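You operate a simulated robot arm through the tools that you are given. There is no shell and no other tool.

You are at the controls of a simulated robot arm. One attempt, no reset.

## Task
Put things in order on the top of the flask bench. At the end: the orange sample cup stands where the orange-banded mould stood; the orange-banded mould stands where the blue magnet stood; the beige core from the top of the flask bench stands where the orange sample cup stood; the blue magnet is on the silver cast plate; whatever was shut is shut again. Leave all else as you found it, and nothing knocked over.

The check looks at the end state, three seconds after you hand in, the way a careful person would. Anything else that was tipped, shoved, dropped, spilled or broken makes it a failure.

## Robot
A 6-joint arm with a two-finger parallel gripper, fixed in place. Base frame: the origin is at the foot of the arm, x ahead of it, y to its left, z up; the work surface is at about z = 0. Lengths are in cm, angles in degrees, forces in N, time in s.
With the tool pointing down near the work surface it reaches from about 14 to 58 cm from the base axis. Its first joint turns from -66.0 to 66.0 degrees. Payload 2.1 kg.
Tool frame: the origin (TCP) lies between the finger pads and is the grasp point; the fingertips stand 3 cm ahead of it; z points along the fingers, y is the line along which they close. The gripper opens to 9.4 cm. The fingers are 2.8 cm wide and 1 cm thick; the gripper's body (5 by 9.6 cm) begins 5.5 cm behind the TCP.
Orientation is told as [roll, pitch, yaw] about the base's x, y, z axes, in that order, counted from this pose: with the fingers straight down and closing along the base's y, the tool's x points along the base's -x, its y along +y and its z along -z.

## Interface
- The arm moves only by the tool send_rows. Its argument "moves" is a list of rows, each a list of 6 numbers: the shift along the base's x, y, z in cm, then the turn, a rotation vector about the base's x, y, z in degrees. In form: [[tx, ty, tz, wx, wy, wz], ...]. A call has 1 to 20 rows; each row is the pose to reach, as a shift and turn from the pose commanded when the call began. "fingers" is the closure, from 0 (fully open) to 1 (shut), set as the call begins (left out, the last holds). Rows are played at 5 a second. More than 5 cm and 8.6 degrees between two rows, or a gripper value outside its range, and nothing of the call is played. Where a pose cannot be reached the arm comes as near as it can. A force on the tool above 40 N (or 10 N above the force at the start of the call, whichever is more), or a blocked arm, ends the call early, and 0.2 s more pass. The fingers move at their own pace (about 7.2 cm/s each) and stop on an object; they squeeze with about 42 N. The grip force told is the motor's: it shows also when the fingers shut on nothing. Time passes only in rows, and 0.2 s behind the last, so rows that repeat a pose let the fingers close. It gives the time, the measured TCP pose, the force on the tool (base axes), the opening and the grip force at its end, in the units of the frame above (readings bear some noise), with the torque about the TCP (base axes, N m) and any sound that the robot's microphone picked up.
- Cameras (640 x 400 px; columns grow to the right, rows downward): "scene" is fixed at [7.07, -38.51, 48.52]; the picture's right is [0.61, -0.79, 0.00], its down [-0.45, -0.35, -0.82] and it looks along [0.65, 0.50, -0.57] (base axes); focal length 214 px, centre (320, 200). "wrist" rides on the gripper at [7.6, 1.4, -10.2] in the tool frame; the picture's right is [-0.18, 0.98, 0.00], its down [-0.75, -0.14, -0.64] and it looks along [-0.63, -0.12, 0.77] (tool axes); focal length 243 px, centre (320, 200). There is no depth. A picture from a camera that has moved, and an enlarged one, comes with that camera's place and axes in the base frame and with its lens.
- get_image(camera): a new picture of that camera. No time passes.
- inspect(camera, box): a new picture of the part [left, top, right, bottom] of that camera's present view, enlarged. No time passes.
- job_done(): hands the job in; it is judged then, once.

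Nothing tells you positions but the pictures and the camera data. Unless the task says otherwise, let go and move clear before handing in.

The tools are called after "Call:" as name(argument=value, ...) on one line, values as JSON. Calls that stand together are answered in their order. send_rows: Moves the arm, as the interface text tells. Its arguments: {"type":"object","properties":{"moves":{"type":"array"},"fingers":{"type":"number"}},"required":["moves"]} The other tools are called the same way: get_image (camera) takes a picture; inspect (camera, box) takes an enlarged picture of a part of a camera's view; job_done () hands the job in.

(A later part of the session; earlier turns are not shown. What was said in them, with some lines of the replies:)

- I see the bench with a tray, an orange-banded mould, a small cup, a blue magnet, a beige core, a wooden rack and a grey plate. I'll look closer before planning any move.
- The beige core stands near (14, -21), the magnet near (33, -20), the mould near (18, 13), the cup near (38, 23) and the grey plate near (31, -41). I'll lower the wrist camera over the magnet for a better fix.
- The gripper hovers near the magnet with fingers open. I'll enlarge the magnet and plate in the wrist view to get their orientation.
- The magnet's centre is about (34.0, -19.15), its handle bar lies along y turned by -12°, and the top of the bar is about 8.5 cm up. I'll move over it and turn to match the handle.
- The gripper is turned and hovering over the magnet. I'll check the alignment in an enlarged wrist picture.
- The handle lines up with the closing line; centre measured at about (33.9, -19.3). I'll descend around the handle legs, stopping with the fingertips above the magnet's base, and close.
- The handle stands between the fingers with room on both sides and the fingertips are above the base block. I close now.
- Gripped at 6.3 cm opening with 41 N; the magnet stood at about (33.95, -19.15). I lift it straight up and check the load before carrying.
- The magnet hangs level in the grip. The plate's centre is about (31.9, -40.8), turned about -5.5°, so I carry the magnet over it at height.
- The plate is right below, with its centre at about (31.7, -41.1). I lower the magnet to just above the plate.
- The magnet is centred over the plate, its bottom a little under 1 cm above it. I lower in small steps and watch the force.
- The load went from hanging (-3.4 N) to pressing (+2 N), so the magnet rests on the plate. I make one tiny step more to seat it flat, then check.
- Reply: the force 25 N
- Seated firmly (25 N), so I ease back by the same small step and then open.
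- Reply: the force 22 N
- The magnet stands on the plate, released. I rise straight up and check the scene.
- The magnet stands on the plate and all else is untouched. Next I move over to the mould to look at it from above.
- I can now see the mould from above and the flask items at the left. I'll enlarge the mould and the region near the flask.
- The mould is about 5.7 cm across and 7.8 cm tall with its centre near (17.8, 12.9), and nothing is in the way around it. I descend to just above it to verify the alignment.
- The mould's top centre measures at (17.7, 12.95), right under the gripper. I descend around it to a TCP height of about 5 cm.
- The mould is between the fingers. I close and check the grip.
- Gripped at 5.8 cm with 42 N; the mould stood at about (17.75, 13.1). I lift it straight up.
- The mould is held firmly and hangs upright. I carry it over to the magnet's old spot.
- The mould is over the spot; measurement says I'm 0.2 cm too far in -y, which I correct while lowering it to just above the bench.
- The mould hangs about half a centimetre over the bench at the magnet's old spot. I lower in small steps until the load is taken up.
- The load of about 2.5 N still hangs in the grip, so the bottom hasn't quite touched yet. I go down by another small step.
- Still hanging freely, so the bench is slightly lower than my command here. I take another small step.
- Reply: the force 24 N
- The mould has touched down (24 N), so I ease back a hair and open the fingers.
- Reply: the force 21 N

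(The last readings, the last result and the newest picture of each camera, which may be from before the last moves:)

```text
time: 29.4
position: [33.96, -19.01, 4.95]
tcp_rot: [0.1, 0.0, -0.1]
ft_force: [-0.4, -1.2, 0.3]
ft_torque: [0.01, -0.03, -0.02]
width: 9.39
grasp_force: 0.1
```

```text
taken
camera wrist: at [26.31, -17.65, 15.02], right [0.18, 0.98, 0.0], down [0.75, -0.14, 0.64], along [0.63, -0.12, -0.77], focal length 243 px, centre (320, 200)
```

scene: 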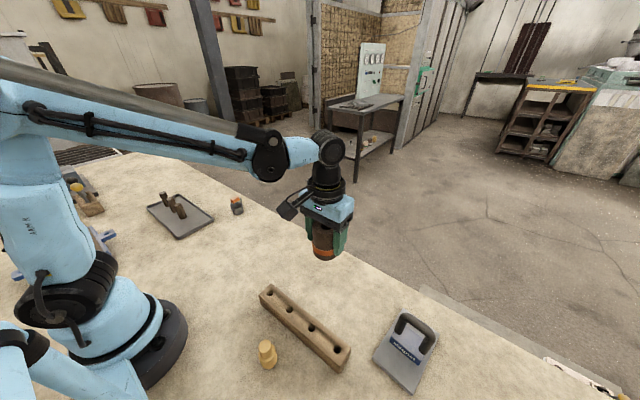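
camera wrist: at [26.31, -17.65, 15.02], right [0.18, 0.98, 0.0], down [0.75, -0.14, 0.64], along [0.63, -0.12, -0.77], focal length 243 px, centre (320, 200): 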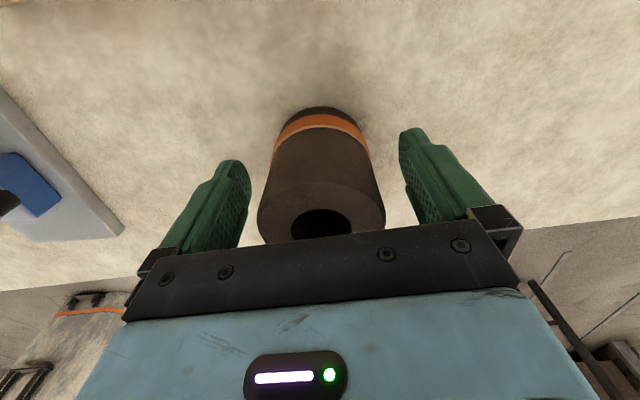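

The mould stands free at the magnet's old spot. I rise straight up, then move across to look at the cup from above.

Call:
send_rows(moves=[[0, 0, 2.5, 0, 0, 0], [0, 0, 6, 0, 0, 0], [0, 0, 10, 0, 0, 0], [0, 0, 14, 0, 0, 0], [0, 0, 18, 0, 0, 0], [0.2, 3, 20, 0, 0, 0], [0.5, 7, 20, 0, 0, 0], [0.8, 11, 20, 0, 0, 0], [1, 15, 20, 0, 0, 0], [1.3, 19, 20, 0, 0, 0], [1.6, 23, 20, 0, 0, 0], [1.9, 27, 20, 0, 0, 0], [2.2, 31, 20, 0, 0, 0], [2.5, 35, 20, 0, 0, 0], [2.8, 39, 20, 0, 0, 0], [3, 41.5, 20, 0, 0, 0], [3, 41.5, 20, 0, 0, 0], [3, 41.5, 20, 0, 0, 0]])

Call:
get_image(camera="wrist")

Call:
get_image(camera="scene")

Call:
inspect(camera="wrist", box=[240, 20, 400, 120])

Call:
inspect(camera="scene", box=[205, 180, 269, 220])

```text
time: 33.2
position: [36.96, 22.8, 25.03]
tcp_rot: [0.1, -0.1, 0.1]
ft_force: [-0.1, -0.5, -0.8]
ft_torque: [-0.02, -0.04, 0.03]
width: 9.37
grasp_force: 0.0
```

```text
taken
camera wrist: at [29.11, 24.2, 35.18], right [0.18, 0.98, 0.0], down [0.75, -0.14, 0.64], along [0.63, -0.12, -0.77], focal length 243 px, centre (320, 200)
```

wrist: 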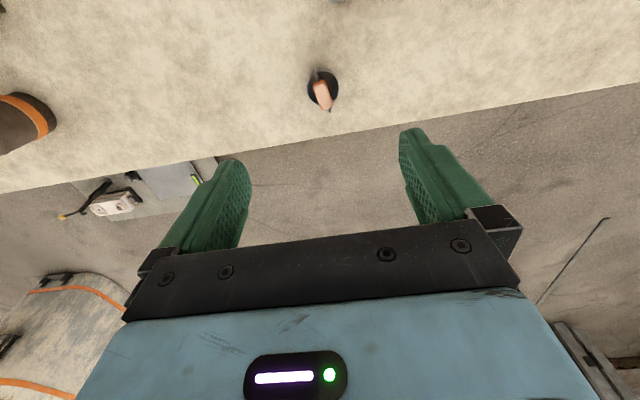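

```text
taken
```

scene: 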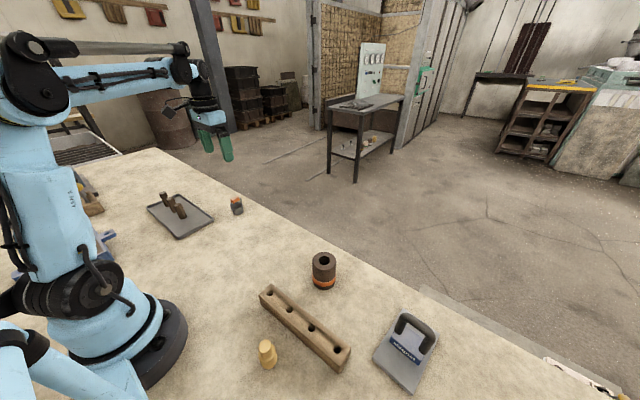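

```text
4.00 times, centred on (320, 70) of wrist
camera zoom: at [29.11, 24.2, 35.18], right [0.18, 0.98, 0.0], down [0.75, -0.14, 0.64], along [0.63, -0.12, -0.77], focal length 970 px, centre (320, 720)
```

zoom: 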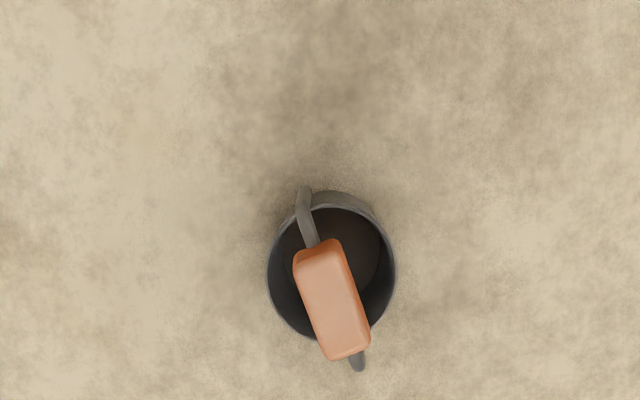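

```text
10.00 times, centred on (237, 200) of scene
camera zoom: at [7.07, -38.51, 48.52], right [0.61, -0.79, 0.0], down [-0.45, -0.35, -0.82], along [0.65, 0.5, -0.57], focal length 2145 px, centre (1150, 200)
```

zoom: 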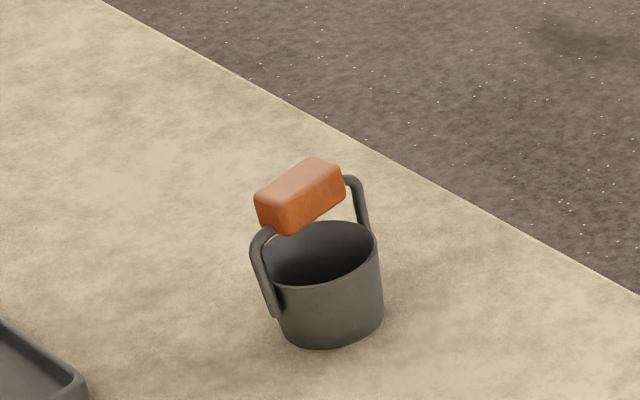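

The sample cup is a small dark bucket, 3.9 cm across and 3.4 cm high, with an orange grip on its bail running roughly along x; its centre is near (37.7, 23.0). I'll turn 5° and come lower so the fingers can take the cup body on its ±y sides, clear of the bail.

Call:
send_rows(moves=[[0.4, 0.1, -3, 0, 0, 2.5], [0.85, 0.2, -6, 0, 0, 5], [0.85, 0.2, -9, 0, 0, 5], [0.85, 0.2, -12, 0, 0, 5], [0.85, 0.2, -12, 0, 0, 5], [0.85, 0.2, -12, 0, 0, 5]])

Call:
get_image(camera="wrist")

Call:
inspect(camera="wrist", box=[240, 60, 400, 160])

Call:
inspect(camera="scene", box=[180, 120, 300, 220])

```text
time: 34.6
position: [37.7, 22.72, 13.0]
tcp_rot: [0.0, -0.1, 5.0]
ft_force: [-0.2, -0.2, 0.3]
ft_torque: [-0.02, -0.01, 0.02]
width: 9.4
grasp_force: 0.0
```

```text
taken
camera wrist: at [29.95, 23.49, 23.12], right [0.1, 1.0, 0.0], down [0.76, -0.08, 0.64], along [0.64, -0.06, -0.77], focal length 243 px, centre (320, 200)
```

wrist: 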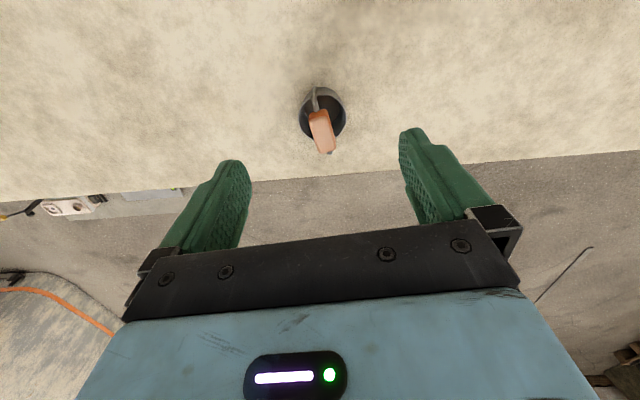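

```text
4.00 times, centred on (320, 110) of wrist
camera zoom: at [29.95, 23.49, 23.12], right [0.1, 1.0, 0.0], down [0.76, -0.08, 0.64], along [0.64, -0.06, -0.77], focal length 970 px, centre (320, 560)
```

zoom: 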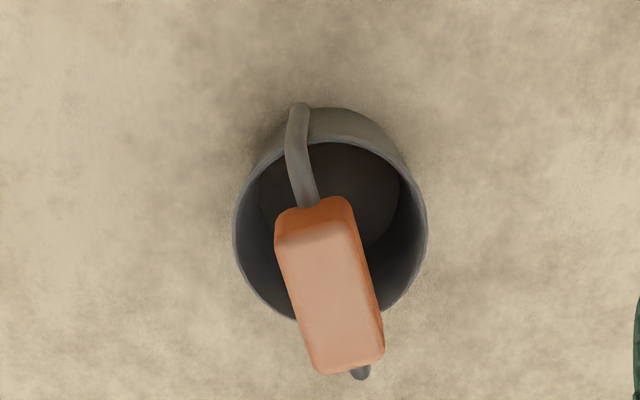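

```text
4.00 times, centred on (240, 170) of scene
camera zoom: at [7.07, -38.51, 48.52], right [0.61, -0.79, 0.0], down [-0.45, -0.35, -0.82], along [0.65, 0.5, -0.57], focal length 858 px, centre (640, 320)
```

zoom: 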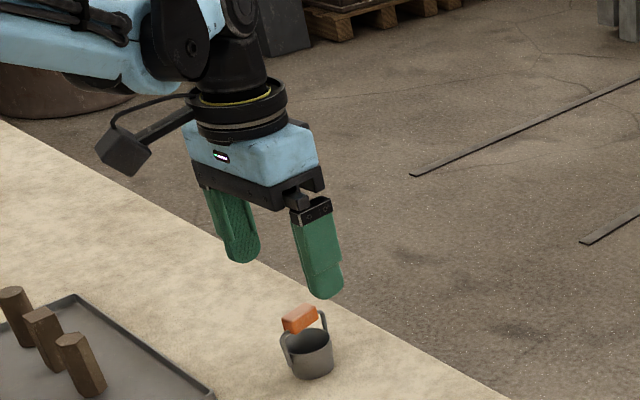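

The cup body centre is at about (37.65, 22.95), and its bail points about 10° off x. I turn 5° more, shift 0.2 cm and descend with the fingers outside the cup.

Call:
send_rows(moves=[[0, 0.2, -2, 0, 0, 4], [0, 0.2, -4, 0, 0, 5], [0, 0.2, -6.5, 0, 0, 5], [0, 0.2, -8.5, 0, 0, 5], [0, 0.2, -9, 0, 0, 5], [0, 0.2, -9, 0, 0, 5]])

Call:
get_image(camera="wrist")

Call:
inspect(camera="scene", box=[180, 130, 300, 230])

```text
time: 36.0
position: [37.71, 23.0, 4.09]
tcp_rot: [0.1, -0.2, 9.9]
ft_force: [0.0, -0.7, -0.8]
ft_torque: [0.02, 0.02, 0.0]
width: 9.4
grasp_force: 0.1
```

```text
taken
camera wrist: at [29.94, 23.05, 14.21], right [0.01, 1.0, 0.0], down [0.77, -0.01, 0.64], along [0.64, -0.01, -0.77], focal length 243 px, centre (320, 200)
```

wrist: 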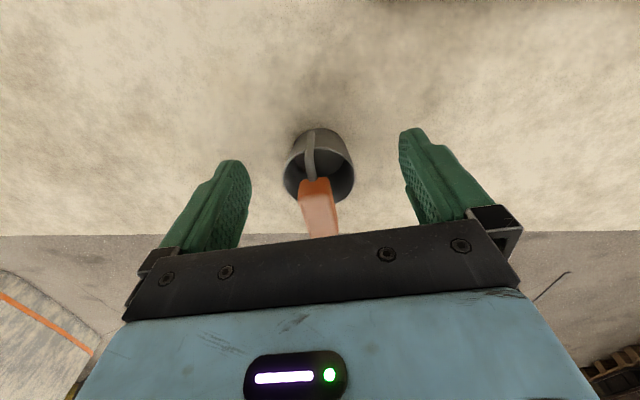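

```text
4.00 times, centred on (240, 180) of scene
camera zoom: at [7.07, -38.51, 48.52], right [0.61, -0.79, 0.0], down [-0.45, -0.35, -0.82], along [0.65, 0.5, -0.57], focal length 858 px, centre (640, 280)
```

zoom: 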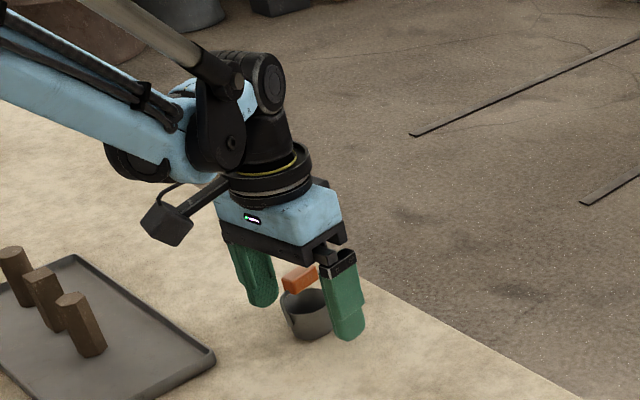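

The cup stands between the fingers, with the bail's arms clear of the pads. I close.

Call:
send_rows(moves=[[0, 0, 0, 0, 0, 0], [0, 0, 0, 0, 0, 0], [0, 0, 0, 0, 0, 0], [0, 0, 0, 0, 0, 0], [0, 0, 0, 0, 0, 0]], fingers=1)

Call:
get_image(camera="wrist")

```text
time: 37.2
position: [37.74, 22.98, 4.02]
tcp_rot: [0.0, -0.1, 10.0]
ft_force: [-0.6, -1.6, 0.9]
ft_torque: [0.0, -0.01, 0.01]
width: 4.08
grasp_force: 42.2
```

```text
taken
camera wrist: at [29.94, 23.05, 14.23], right [0.01, 1.0, 0.0], down [0.77, -0.01, 0.64], along [0.64, -0.01, -0.77], focal length 243 px, centre (320, 200)
```

wrist: 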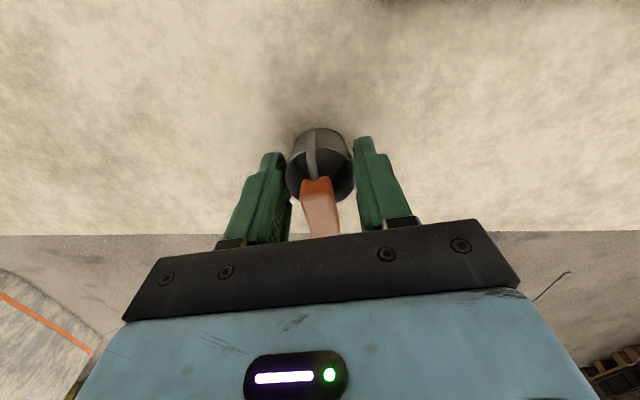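

Gripped at 4.1 cm with 42 N and the cup hardly moved; its spot is about (37.7, 22.95). I lift it straight up.

Call:
send_rows(moves=[[0, 0, 1, 0, 0, 0], [0, 0, 3, 0, 0, 0], [0, 0, 6, 0, 0, 0], [0, 0, 9, 0, 0, 0], [0, 0, 12, 0, 0, 0], [0, 0, 12, 0, 0, 0]])

Call:
get_image(camera="wrist")

Call:
inspect(camera="scene", box=[160, 100, 320, 220])

```text
time: 38.6
position: [37.57, 22.89, 16.02]
tcp_rot: [0.1, 0.0, 10.1]
ft_force: [0.7, -0.6, -0.4]
ft_torque: [0.01, 0.01, -0.02]
width: 4.05
grasp_force: 42.1
```

```text
taken
camera wrist: at [29.66, 22.83, 26.18], right [0.01, 1.0, 0.0], down [0.77, -0.01, 0.64], along [0.64, -0.01, -0.77], focal length 243 px, centre (320, 200)
```

wrist: 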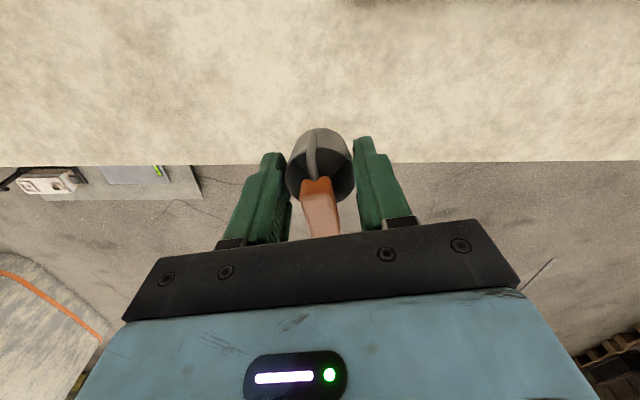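

```text
3.33 times, centred on (240, 160) of scene
camera zoom: at [7.07, -38.51, 48.52], right [0.61, -0.79, 0.0], down [-0.45, -0.35, -0.82], along [0.65, 0.5, -0.57], focal length 715 px, centre (587, 333)
```

zoom: 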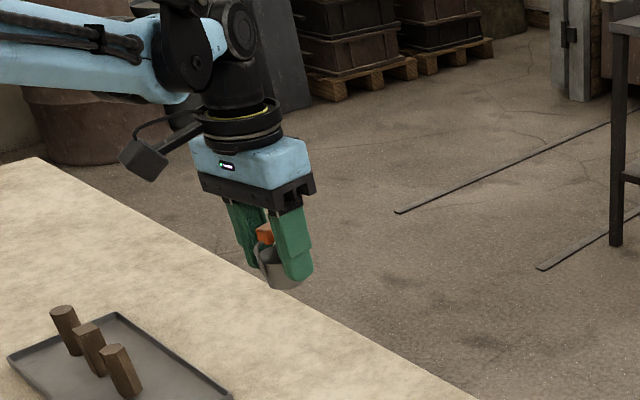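

The cup hangs upright in the grip. I carry it over to the mould's old spot at (17.75, 13.1).

Call:
send_rows(moves=[[-2, -1, 0, 0, 0, 0], [-5, -2.5, 0, 0, 0, 0], [-8, -4, 0, 0, 0, 0], [-11, -5.5, 0, 0, 0, 0], [-14, -7, 0, 0, 0, 0], [-17, -8.4, 0, 0, 0, 0], [-19, -9.4, 0, 0, 0, 0], [-20, -9.86, 0, 0, 0, 0], [-20, -9.86, 0, 0, 0, 0], [-20, -9.86, 0, 0, 0, 0]])

Call:
get_image(camera="wrist")

Call:
get_image(camera="scene")

```text
time: 40.8
position: [17.69, 12.95, 16.0]
tcp_rot: [0.0, 0.0, 10.1]
ft_force: [0.5, -0.1, -1.5]
ft_torque: [-0.01, 0.0, 0.04]
width: 4.05
grasp_force: 42.3
```

```text
taken
camera wrist: at [9.87, 12.89, 26.05], right [0.01, 1.0, 0.0], down [0.77, -0.01, 0.64], along [0.64, -0.01, -0.77], focal length 243 px, centre (320, 200)
```

wrist: 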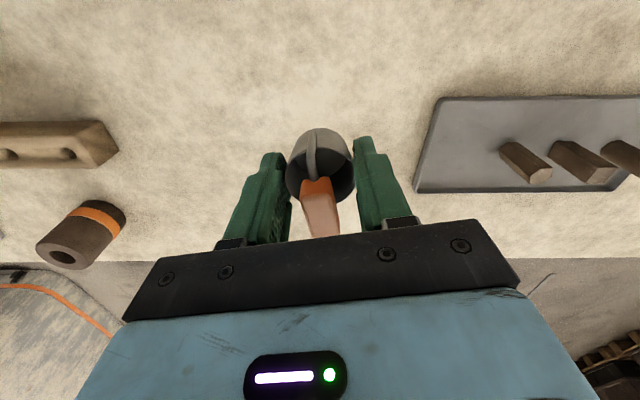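

```text
taken
```

scene: 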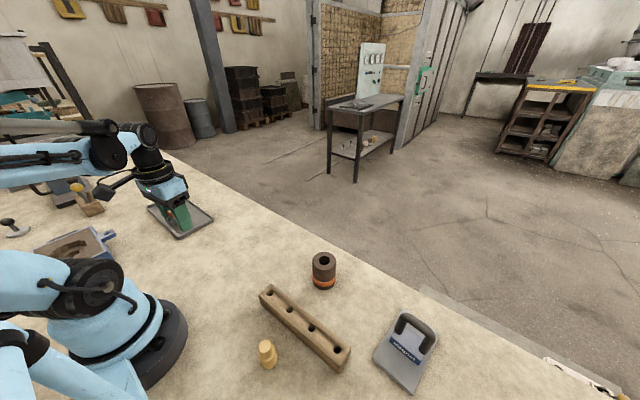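

I'm over the mould's old spot, about 0.1 cm short in both x and y. I correct that while lowering the cup close to the bench.

Call:
send_rows(moves=[[0.1, 0.1, -3, 0, 0, 0], [0.1, 0.1, -6, 0, 0, 0], [0.1, 0.1, -9, 0, 0, 0], [0.1, 0.1, -11, 0, 0, 0], [0.1, 0.1, -11.5, 0, 0, 0], [0.1, 0.1, -11.5, 0, 0, 0]])

Call:
send_rows(moves=[[0, 0, -0.15, 0, 0, 0], [0, 0, -0.3, 0, 0, 0], [0, 0, -0.3, 0, 0, 0]])

Call:
get_image(camera="wrist")

```text
time: 42.2
position: [17.78, 13.09, 4.51]
tcp_rot: [-0.1, -0.1, 10.0]
ft_force: [0.1, -0.2, -0.7]
ft_torque: [-0.06, -0.02, -0.01]
width: 4.03
grasp_force: 41.8
```

```text
time: 43.0
position: [17.92, 13.2, 4.13]
tcp_rot: [0.1, 0.0, 10.1]
ft_force: [-0.6, -0.5, -1.4]
ft_torque: [-0.01, -0.01, -0.02]
width: 4.03
grasp_force: 42.1
```

```text
taken
camera wrist: at [10.08, 13.21, 14.29], right [0.01, 1.0, 0.0], down [0.77, -0.01, 0.64], along [0.64, -0.01, -0.77], focal length 243 px, centre (320, 200)
```

wrist: 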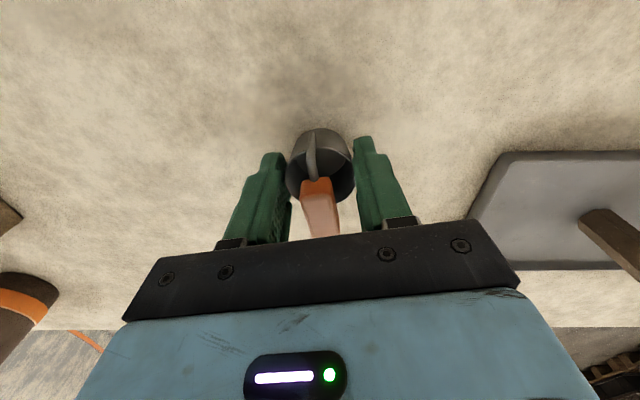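

The cup is at about (17.83, 13.15), a couple of millimetres above the bench. I step down gently until it touches.

Call:
send_rows(moves=[[-0.05, -0.05, -0.1, 0, 0, 0], [-0.05, -0.05, -0.1, 0, 0, 0]])

Call:
send_rows(moves=[[0, 0, -0.06, 0, 0, 0], [0, 0, -0.06, 0, 0, 0]])

```text
time: 43.6
position: [17.84, 13.17, 4.02]
tcp_rot: [0.1, -0.2, 9.9]
ft_force: [0.5, -1.1, 25.0]
ft_torque: [-0.01, -0.06, 0.01]
width: 4.06
grasp_force: 42.2
```

```text
time: 44.2
position: [17.93, 13.16, 4.01]
tcp_rot: [0.1, -0.1, 10.0]
ft_force: [-2.4, 5.3, 25.9]
ft_torque: [0.12, 0.0, -0.01]
width: 4.07
grasp_force: 41.9
```

The cup has touched down (25 N), so I ease up slightly and open the fingers.

Call:
send_rows(moves=[[0, 0, 0.1, 0, 0, 0], [0, 0, 0.1, 0, 0, 0]])

Call:
send_rows(moves=[[0, 0, 0, 0, 0, 0], [0, 0, 0, 0, 0, 0], [0, 0, 0, 0, 0, 0]], fingers=0)

Call:
get_image(camera="wrist")

```text
time: 44.8
position: [17.91, 13.07, 4.17]
tcp_rot: [0.0, -0.1, 9.9]
ft_force: [0.4, -0.5, -0.2]
ft_torque: [0.0, -0.01, -0.03]
width: 4.03
grasp_force: 41.8
```

```text
time: 45.6
position: [17.84, 13.17, 4.1]
tcp_rot: [0.0, -0.1, 9.9]
ft_force: [0.4, -0.4, 0.3]
ft_torque: [-0.01, -0.02, -0.02]
width: 9.41
grasp_force: 0.1
```

```text
taken
camera wrist: at [10.1, 13.15, 14.23], right [0.01, 1.0, 0.0], down [0.77, -0.01, 0.64], along [0.64, -0.01, -0.77], focal length 243 px, centre (320, 200)
```

wrist: 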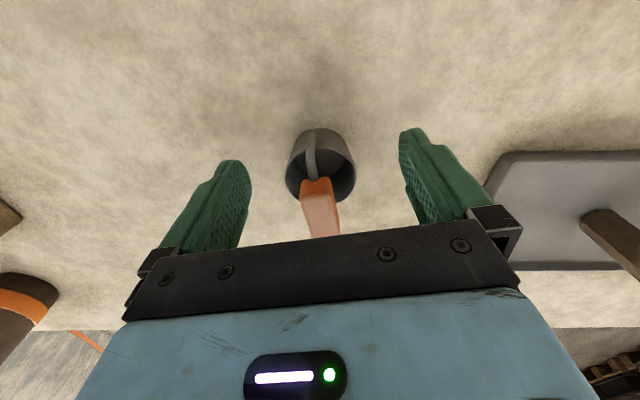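

The cup stands free at the mould's old spot. I rise, turn back to zero and swing round to view the beige core from above.

Call:
send_rows(moves=[[0, 0, 3, 0, 0, 0], [0, 0, 7, 0, 0, 0], [0, 0, 11, 0, 0, -3], [0, 0, 15, 0, 0, -7], [0, 0, 19, 0, 0, -10], [0, 0, 20, 0, 0, -10], [1.5, -3.5, 20, 0, 0, -10], [3, -7, 20, 0, 0, -10], [4, -11, 20, 0, 0, -10], [4.3, -15, 20, 0, 0, -10], [4, -19, 20, 0, 0, -10], [3, -23, 20, 0, 0, -10], [1, -27, 20, 0, 0, -10], [-1.5, -30.5, 20, 0, 0, -10], [-3, -33.5, 20, 0, 0, -10], [-3, -33.5, 20, 0, 0, -10], [-3, -33.5, 20, 0, 0, -10]])

Call:
get_image(camera="wrist")

Call:
get_image(camera="scene")

Call:
inspect(camera="wrist", box=[220, 0, 420, 125])

```text
time: 49.2
position: [14.58, -20.47, 24.23]
tcp_rot: [0.0, -0.1, 0.0]
ft_force: [0.1, 0.2, 0.6]
ft_torque: [0.02, 0.0, 0.0]
width: 9.41
grasp_force: 0.0
```

```text
taken
camera wrist: at [6.92, -19.11, 34.35], right [0.18, 0.98, 0.0], down [0.75, -0.14, 0.64], along [0.63, -0.12, -0.77], focal length 243 px, centre (320, 200)
```

wrist: 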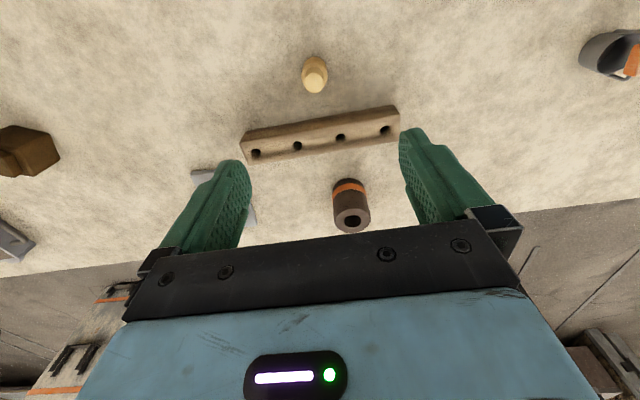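

```text
taken
```

scene: 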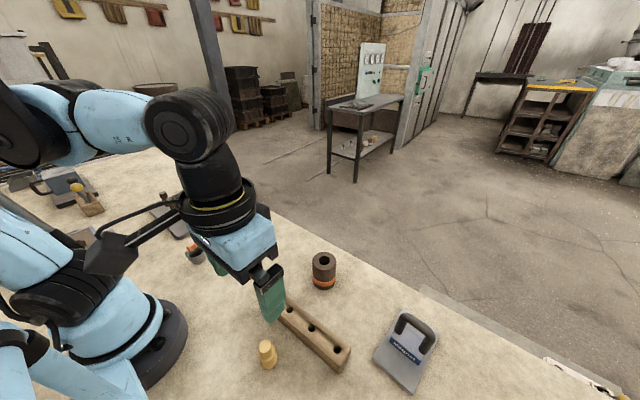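

```text
3.20 times, centred on (320, 62) of wrist
camera zoom: at [6.92, -19.11, 34.35], right [0.18, 0.98, 0.0], down [0.75, -0.14, 0.64], along [0.63, -0.12, -0.77], focal length 776 px, centre (320, 640)
```

zoom: 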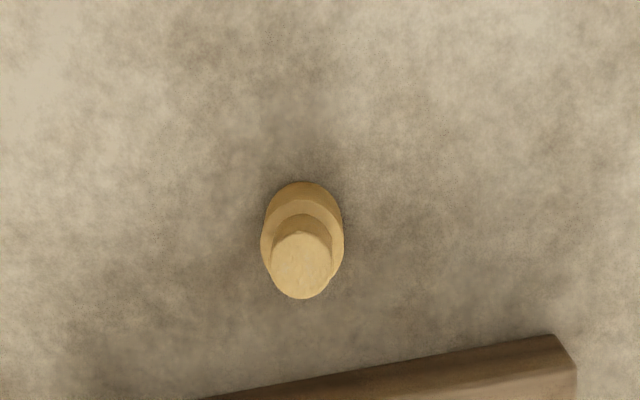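

The beige core stands near (13.9, -21.0), about 5.5 cm tall with a wider foot and a narrower peg. I'll zoom in on it, and on the brown thing at the left edge of the wrist view.

Call:
inspect(camera="scene", box=[236, 325, 300, 375])

Call:
inspect(camera="wrist", box=[0, 100, 120, 280])

Call:
inspect(camera="wrist", box=[560, 10, 640, 90])

```text
8.00 times, centred on (268, 350) of scene
camera zoom: at [7.07, -38.51, 48.52], right [0.61, -0.79, 0.0], down [-0.45, -0.35, -0.82], along [0.65, 0.5, -0.57], focal length 1716 px, centre (736, -1000)
```

zoom: 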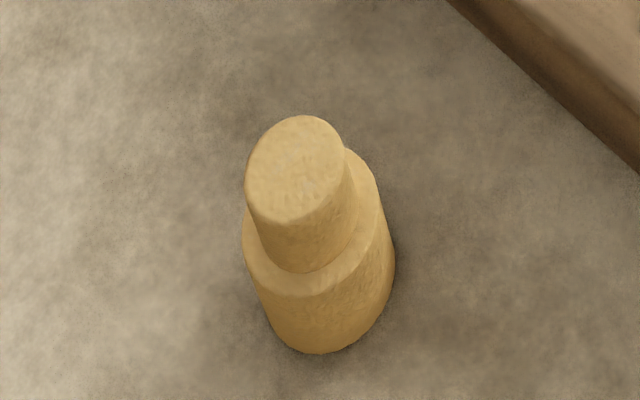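

```text
2.22 times, centred on (60, 190) of wrist
camera zoom: at [6.92, -19.11, 34.35], right [0.18, 0.98, 0.0], down [0.75, -0.14, 0.64], along [0.63, -0.12, -0.77], focal length 539 px, centre (898, 222)
```

zoom: 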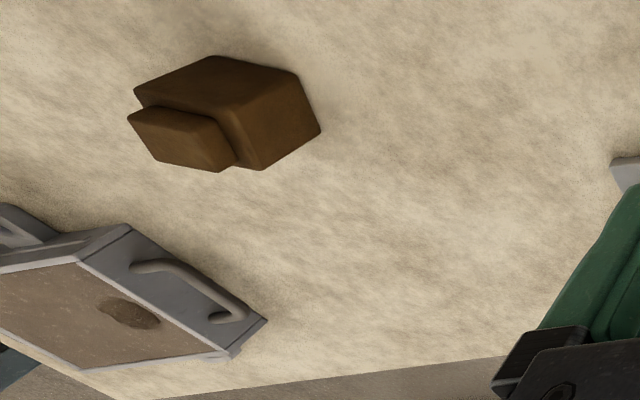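

```text
5.00 times, centred on (600, 50) of wrist
camera zoom: at [6.92, -19.11, 34.35], right [0.18, 0.98, 0.0], down [0.75, -0.14, 0.64], along [0.63, -0.12, -0.77], focal length 1213 px, centre (-1080, 950)
```

zoom: 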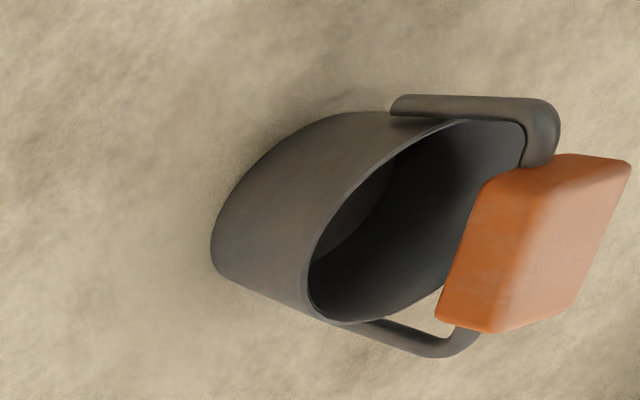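

The core is a stepped cylinder, its foot about 3.2 cm across and 3.5 cm high, centred near (13.9, -21.1). I lower to hover just above it and re-measure.

Call:
send_rows(moves=[[-0.3, -0.3, -3, 0, 0, 0], [-0.65, -0.55, -6, 0, 0, 0], [-0.65, -0.55, -9, 0, 0, 0], [-0.65, -0.55, -11, 0, 0, 0], [-0.65, -0.55, -11, 0, 0, 0]])

Call:
get_image(camera="wrist")

Call:
get_image(camera="scene")

Call:
inspect(camera="wrist", box=[240, 40, 400, 140])

```text
time: 50.4
position: [14.1, -21.06, 12.99]
tcp_rot: [-0.1, 0.0, -0.1]
ft_force: [0.1, -0.5, -0.8]
ft_torque: [-0.01, -0.01, 0.0]
width: 9.39
grasp_force: 0.1
```

```text
taken
camera wrist: at [6.49, -19.71, 23.2], right [0.18, 0.98, 0.0], down [0.75, -0.14, 0.64], along [0.63, -0.12, -0.77], focal length 243 px, centre (320, 200)
```

wrist: 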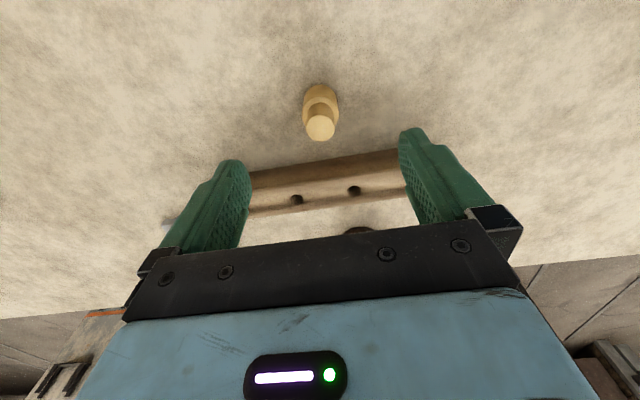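

```text
taken
```

scene: 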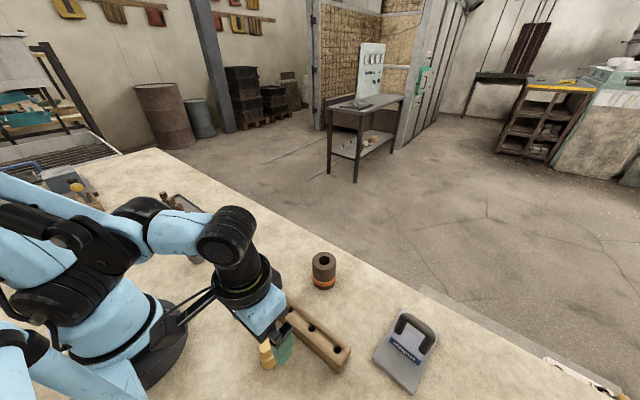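

```text
4.00 times, centred on (320, 90) of wrist
camera zoom: at [6.49, -19.71, 23.2], right [0.18, 0.98, 0.0], down [0.75, -0.14, 0.64], along [0.63, -0.12, -0.77], focal length 970 px, centre (320, 640)
```

zoom: 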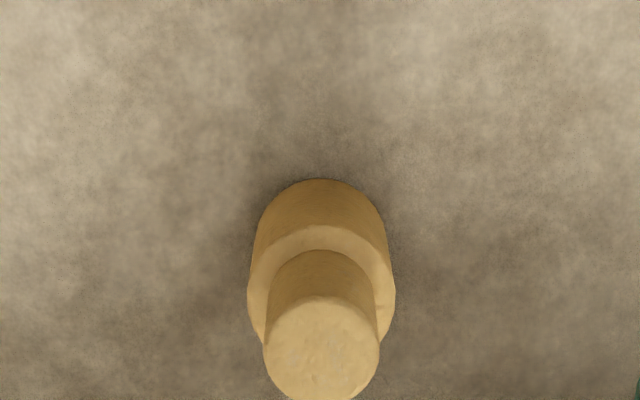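

The core's centre measures (13.95, -21.1), right under the gripper. I descend around its foot, with the fingertips staying about half a centimetre above the bench.

Call:
send_rows(moves=[[-0.12, 0, -2.5, 0, 0, 0], [-0.12, 0, -5, 0, 0, 0], [-0.12, 0, -7.5, 0, 0, 0], [-0.12, 0, -9, 0, 0, 0], [-0.12, 0, -9.4, 0, 0, 0], [-0.12, 0, -9.4, 0, 0, 0]])

Call:
get_image(camera="wrist")

Call:
inspect(camera="scene", box=[160, 250, 352, 390])

```text
time: 51.8
position: [13.96, -20.97, 3.78]
tcp_rot: [0.0, -0.1, 0.0]
ft_force: [0.1, -0.1, 0.1]
ft_torque: [0.0, -0.02, 0.02]
width: 9.38
grasp_force: 0.1
```

```text
taken
camera wrist: at [6.32, -19.57, 13.91], right [0.18, 0.98, 0.0], down [0.75, -0.14, 0.64], along [0.63, -0.12, -0.77], focal length 243 px, centre (320, 200)
```

wrist: 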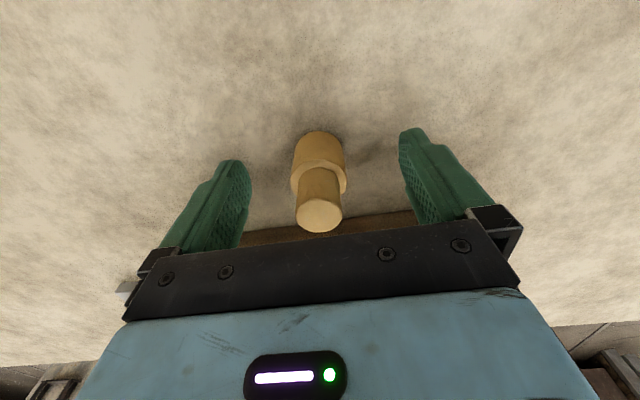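

```text
2.86 times, centred on (256, 320) of scene
camera zoom: at [7.07, -38.51, 48.52], right [0.61, -0.79, 0.0], down [-0.45, -0.35, -0.82], along [0.65, 0.5, -0.57], focal length 613 px, centre (503, -143)
```

zoom: 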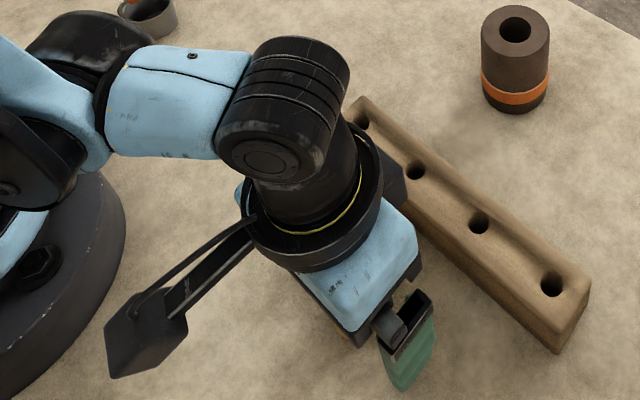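

The core stands between the fingers. I close on its foot.

Call:
send_rows(moves=[[0, 0, 0, 0, 0, 0], [0, 0, 0, 0, 0, 0], [0, 0, 0, 0, 0, 0], [0, 0, 0, 0, 0, 0], [0, 0, 0, 0, 0, 0]], fingers=1)

Call:
get_image(camera="wrist")

```text
time: 53.0
position: [14.14, -20.93, 3.66]
tcp_rot: [-0.1, -0.1, 0.0]
ft_force: [0.7, 0.4, 29.9]
ft_torque: [0.07, -0.01, 0.04]
width: 2.84
grasp_force: 41.9
```

```text
taken
camera wrist: at [6.33, -19.59, 13.94], right [0.18, 0.98, 0.0], down [0.75, -0.14, 0.64], along [0.63, -0.12, -0.77], focal length 243 px, centre (320, 200)
```

wrist: 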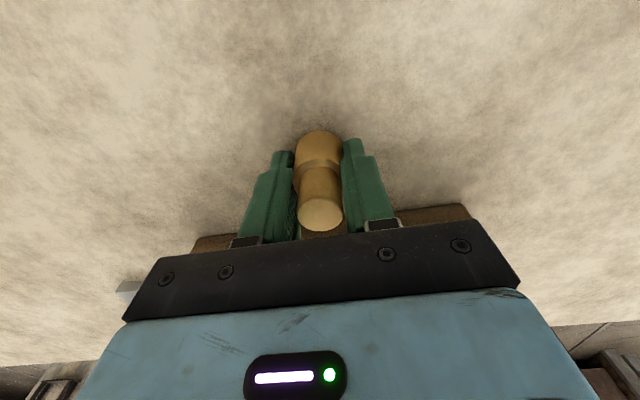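

The grip closed at 2.8 cm, but the tool feels a 30 N upward push, so the core may be slightly tapered. I lift only a little first and look.

Call:
send_rows(moves=[[0, 0, 0.15, 0, 0, 0], [0, 0, 0.3, 0, 0, 0], [0, 0, 0.3, 0, 0, 0]])

Call:
inspect(camera="wrist", box=[220, 110, 420, 250])

```text
time: 53.8
position: [14.1, -20.9, 3.95]
tcp_rot: [-0.1, -0.1, 0.0]
ft_force: [0.1, -0.7, -0.8]
ft_torque: [-0.01, -0.01, -0.02]
width: 2.92
grasp_force: 41.9
```

```text
2.86 times, centred on (320, 180) of wrist
camera zoom: at [6.39, -19.55, 14.14], right [0.18, 0.98, 0.0], down [0.75, -0.14, 0.64], along [0.63, -0.12, -0.77], focal length 693 px, centre (320, 257)
```

zoom: 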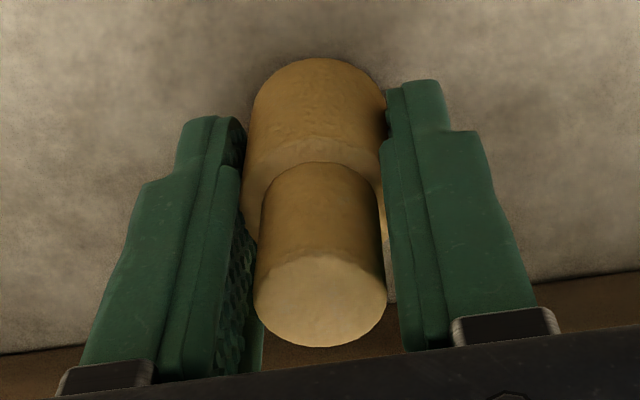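

The upward push is gone and the core looks whole and held. I lift a bit more and verify that it comes along.

Call:
send_rows(moves=[[0, 0, 0.5, 0, 0, 0], [0, 0, 1.2, 0, 0, 0], [0, 0, 1.2, 0, 0, 0]])

Call:
inspect(camera="wrist", box=[220, 110, 420, 250])

Call:
inspect(camera="scene", box=[160, 250, 352, 390])

```text
time: 54.6
position: [14.12, -20.84, 5.15]
tcp_rot: [0.1, -0.1, 0.0]
ft_force: [0.1, 0.0, -1.1]
ft_torque: [-0.01, -0.01, 0.0]
width: 2.94
grasp_force: 42.3
```

```text
2.86 times, centred on (320, 180) of wrist
camera zoom: at [6.41, -19.52, 15.35], right [0.18, 0.98, 0.0], down [0.75, -0.14, 0.64], along [0.63, -0.12, -0.77], focal length 693 px, centre (320, 257)
```

zoom: 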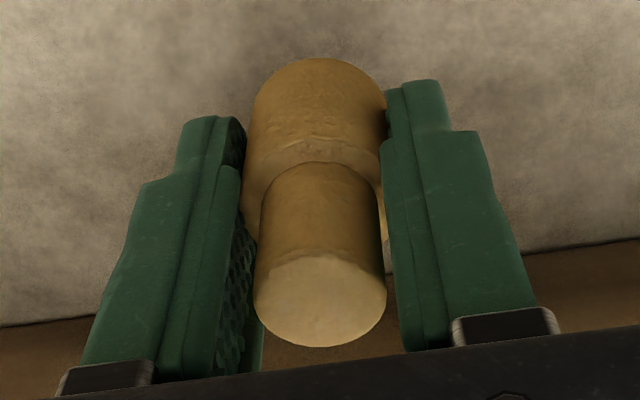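

```text
2.86 times, centred on (256, 320) of scene
camera zoom: at [7.07, -38.51, 48.52], right [0.61, -0.79, 0.0], down [-0.45, -0.35, -0.82], along [0.65, 0.5, -0.57], focal length 613 px, centre (503, -143)
```

zoom: 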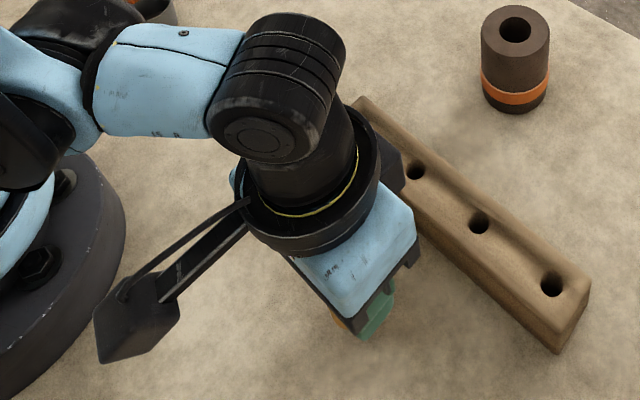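

The core comes up with the gripper without slipping. I raise it to a safe height and carry it across to the cup's old spot at (37.7, 22.95).

Call:
send_rows(moves=[[0, 0, 3, 0, 0, 0], [0, 0, 6.5, 0, 0, 0], [0, 0, 10, 0, 0, 0], [1, 2, 10.9, 0, 0, 0], [2.7, 5.2, 10.9, 0, 0, 0], [4.6, 8.7, 10.9, 0, 0, 0], [6.5, 12.2, 10.9, 0, 0, 0], [8.4, 15.7, 10.9, 0, 0, 0], [10.3, 19.2, 10.9, 0, 0, 0], [12.2, 22.7, 10.9, 0, 0, 0], [14.1, 26.2, 10.9, 0, 0, 0], [16, 29.7, 10.9, 0, 0, 0], [17.9, 33.2, 10.9, 0, 0, 0], [19.8, 36.7, 10.9, 0, 0, 0], [21.7, 40.2, 10.9, 0, 0, 0], [23, 42.5, 10.9, 0, 0, 0], [23.78, 43.85, 10.9, 0, 0, 0], [23.78, 43.85, 10.9, 0, 0, 0], [23.78, 43.85, 10.9, 0, 0, 0]])

Call:
get_image(camera="wrist")

Call:
get_image(camera="scene")

```text
time: 58.6
position: [37.93, 22.94, 16.01]
tcp_rot: [0.1, -0.2, 0.0]
ft_force: [1.3, 0.1, -0.3]
ft_torque: [0.03, -0.01, -0.01]
width: 2.93
grasp_force: 41.7
```

```text
taken
camera wrist: at [30.29, 24.41, 26.17], right [0.18, 0.98, 0.0], down [0.75, -0.14, 0.64], along [0.63, -0.12, -0.77], focal length 243 px, centre (320, 200)
```

wrist: 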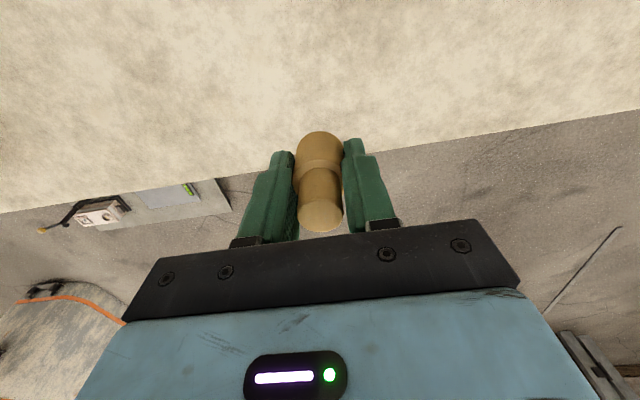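

```text
taken
```

scene: 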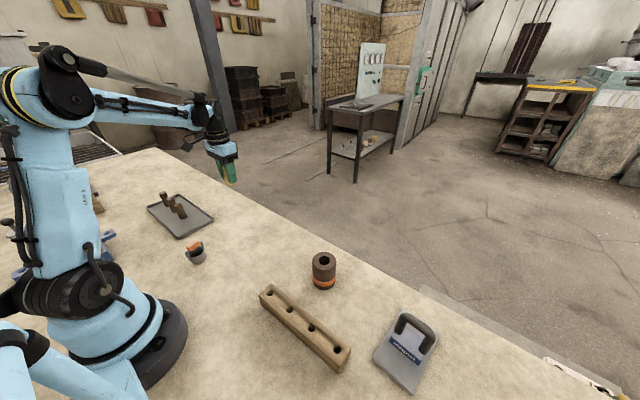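

The core is over the cup's old spot, about 0.1 cm too far in x. I correct that and lower it to just above the bench.

Call:
send_rows(moves=[[-0.1, 0, -3, 0, 0, 0], [-0.1, 0, -6, 0, 0, 0], [-0.1, 0, -9, 0, 0, 0], [-0.1, 0, -11, 0, 0, 0], [-0.1, 0, -11.8, 0, 0, 0], [-0.1, 0, -11.8, 0, 0, 0]])

Call:
get_image(camera="wrist")

Call:
inspect(camera="scene", box=[180, 130, 300, 230])

```text
time: 60.0
position: [37.84, 22.72, 4.36]
tcp_rot: [0.0, -0.1, 0.0]
ft_force: [-0.6, -0.5, 0.0]
ft_torque: [0.02, -0.01, 0.01]
width: 2.95
grasp_force: 42.1
```

```text
taken
camera wrist: at [30.16, 24.25, 14.47], right [0.18, 0.98, 0.0], down [0.75, -0.14, 0.64], along [0.63, -0.12, -0.77], focal length 243 px, centre (320, 200)
```

wrist: 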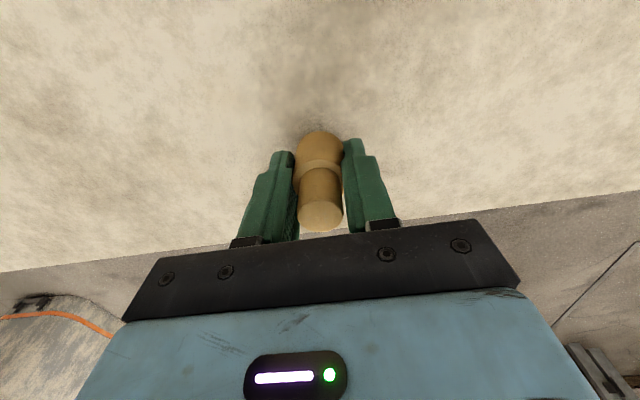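

```text
4.00 times, centred on (240, 180) of scene
camera zoom: at [7.07, -38.51, 48.52], right [0.61, -0.79, 0.0], down [-0.45, -0.35, -0.82], along [0.65, 0.5, -0.57], focal length 858 px, centre (640, 280)
```

zoom: 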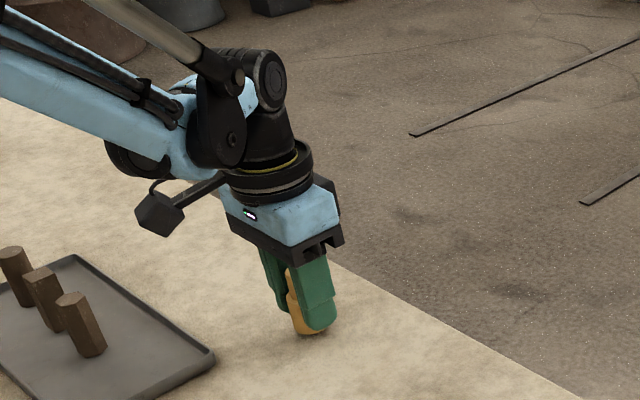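

The core is about half a centimetre above the bench at about (37.75, 22.8). I nudge 0.12 cm in +y and lower further in a small step.

Call:
send_rows(moves=[[0, 0.12, -0.15, 0, 0, 0], [0, 0.12, -0.35, 0, 0, 0], [0, 0.12, -0.35, 0, 0, 0]])

```text
time: 60.8
position: [37.72, 23.11, 3.94]
tcp_rot: [0.0, -0.1, 0.0]
ft_force: [1.5, 0.0, -0.9]
ft_torque: [0.01, 0.0, -0.02]
width: 2.97
grasp_force: 41.8
```

The core still hangs free at about (37.7, 23.0). I take a smaller step down.

Call:
send_rows(moves=[[0, 0, -0.1, 0, 0, 0], [0, 0, -0.1, 0, 0, 0]])

```text
time: 61.4
position: [37.76, 23.0, 3.86]
tcp_rot: [-0.1, -0.2, 0.0]
ft_force: [-1.3, 0.2, -0.7]
ft_torque: [0.04, 0.02, -0.05]
width: 2.96
grasp_force: 42.1
```

No contact yet by the force reading. I take another small step down.

Call:
send_rows(moves=[[0, 0, -0.08, 0, 0, 0], [0, 0, -0.08, 0, 0, 0]])

```text
time: 62.0
position: [37.81, 23.19, 3.79]
tcp_rot: [0.0, -0.1, 0.0]
ft_force: [0.0, -0.5, 0.3]
ft_torque: [0.02, -0.02, 0.01]
width: 2.92
grasp_force: 41.7
```

The hanging load of about 1 N may just be vanishing, but it isn't clear. I go down another half a millimetre.

Call:
send_rows(moves=[[0, 0, -0.06, 0, 0, 0], [0, 0, -0.06, 0, 0, 0]])

```text
time: 62.6
position: [37.66, 23.01, 3.79]
tcp_rot: [0.0, -0.1, 0.0]
ft_force: [-4.0, -0.9, 29.2]
ft_torque: [-0.1, 0.11, 0.02]
width: 2.95
grasp_force: 41.6
```

The core has touched the bench (29 N). I ease up slightly and then open the fingers.

Call:
send_rows(moves=[[0, 0, 0.05, 0, 0, 0], [0, 0, 0.05, 0, 0, 0]])

Call:
send_rows(moves=[[0, 0, 0, 0, 0, 0], [0, 0, 0, 0, 0, 0], [0, 0, 0, 0, 0, 0]], fingers=0)

Call:
get_image(camera="wrist")

```text
time: 63.2
position: [37.82, 23.09, 3.74]
tcp_rot: [0.1, -0.1, 0.0]
ft_force: [-3.8, -0.5, 29.0]
ft_torque: [-0.06, 0.15, 0.0]
width: 2.92
grasp_force: 41.9
```

```text
time: 64.0
position: [37.86, 23.01, 3.73]
tcp_rot: [-0.1, -0.2, 0.1]
ft_force: [0.0, 0.3, -0.1]
ft_torque: [0.02, 0.01, 0.02]
width: 9.39
grasp_force: 0.0
```

```text
taken
camera wrist: at [30.16, 24.4, 13.9], right [0.18, 0.98, 0.0], down [0.75, -0.14, 0.64], along [0.63, -0.12, -0.77], focal length 243 px, centre (320, 200)
```

wrist: 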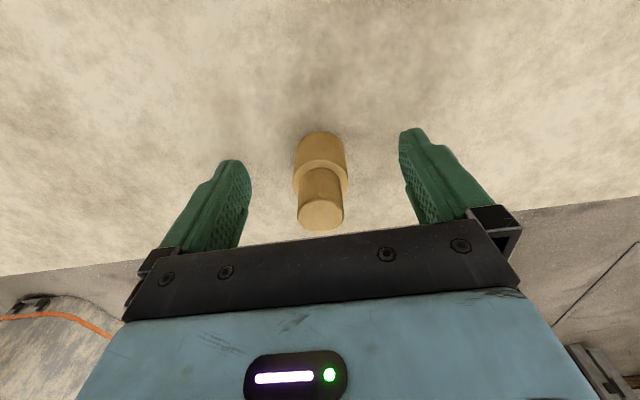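

The core stands free at the cup's old spot. I rise straight up and move clear, then check everything.

Call:
send_rows(moves=[[0, 0, 2, 0, 0, 0], [0, 0, 5, 0, 0, 0], [0, 0, 9, 0, 0, 0], [0, 0, 13, 0, 0, 0], [0, 0, 17, 0, 0, 0], [0, 0, 21, 0, 0, 0], [-1, -4, 23, 0, 0, 0], [-2, -8, 24, 0, 0, 0], [-3, -12, 25, 0, 0, 0], [-4, -16, 26, 0, 0, 0], [-5, -20, 26, 0, 0, 0], [-5, -20, 26, 0, 0, 0]])

Call:
get_image(camera="wrist")

Call:
get_image(camera="scene")

Call:
inspect(camera="scene", box=[120, 160, 320, 285])

Call:
inspect(camera="scene", box=[240, 240, 450, 400])

```text
time: 66.6
position: [32.66, 2.93, 29.37]
tcp_rot: [-0.1, -0.1, 0.0]
ft_force: [0.3, 0.1, 0.7]
ft_torque: [-0.02, -0.05, 0.01]
width: 9.38
grasp_force: 0.2
```

```text
taken
camera wrist: at [24.95, 4.37, 39.54], right [0.18, 0.98, 0.0], down [0.75, -0.14, 0.64], along [0.63, -0.12, -0.77], focal length 243 px, centre (320, 200)
```

wrist: 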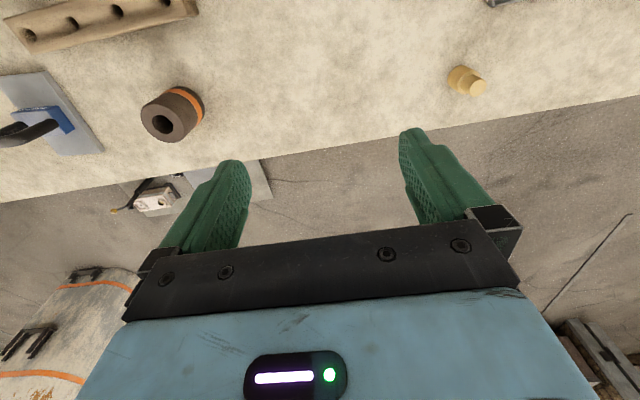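

```text
taken
```

scene: 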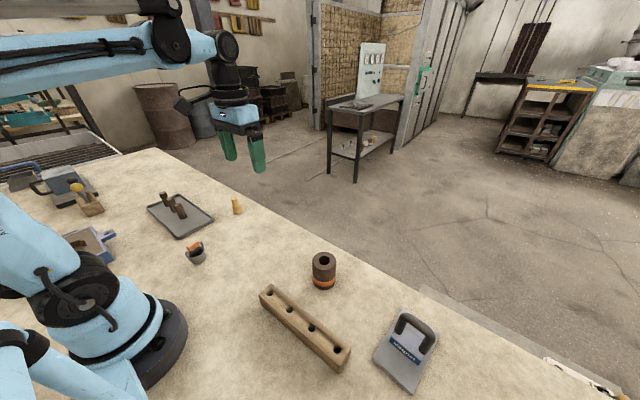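

```text
3.20 times, centred on (220, 222) of scene
camera zoom: at [7.07, -38.51, 48.52], right [0.61, -0.79, 0.0], down [-0.45, -0.35, -0.82], along [0.65, 0.5, -0.57], focal length 686 px, centre (640, 128)
```

zoom: 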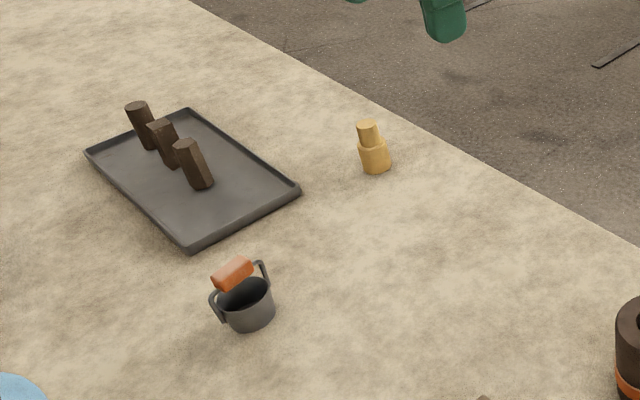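

```text
2.50 times, centred on (345, 320) of scene
camera zoom: at [7.07, -38.51, 48.52], right [0.61, -0.79, 0.0], down [-0.45, -0.35, -0.82], along [0.65, 0.5, -0.57], focal length 536 px, centre (258, -100)
```

zoom: 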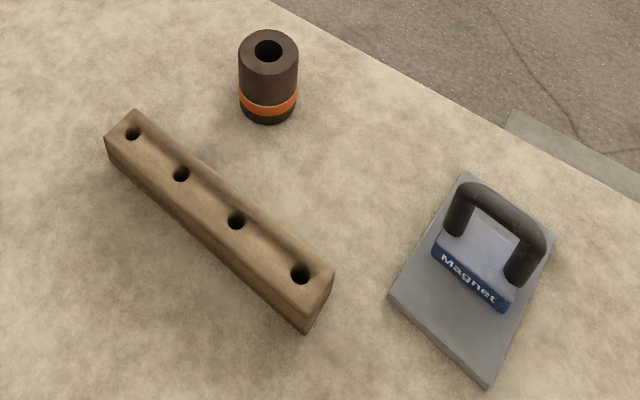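

All four items check out: the cup, mould and core stand upright at their new spots, and the magnet is on the plate. The plate, rack and tray look unmoved, I opened nothing, and the arm is clear, so I hand in.

Call:
job_done()

```text
The job is handed in.
```

The job is handed in, and the final pictures showed everything where you asked for it. No verdict from the check has come back.

| Object | Where it stands now | Measured against the target spot |
|---|---|---|
| Orange sample cup | where the orange-banded mould stood, near (17.8, 13.1) | within a few millimetres |
| Orange-banded mould | where the blue magnet stood, near (33.9, -19.1) | within about 0.2 cm |
| Beige core | where the orange sample cup stood, near (37.7, 23.0) | within about 0.1 cm |
| Blue magnet | on the silver cast plate, near its centre | wholly on the plate |

All four stand upright. The plate, the wooden rack and the tray with its dark cores look unmoved in the before and after pictures. I opened nothing, so nothing needed shutting. The fingers are open and the arm is clear of the bench.

When I gripped the beige core, the tool felt about 30 N of upward push. It stopped as soon as I lifted, and the core looked whole afterwards.
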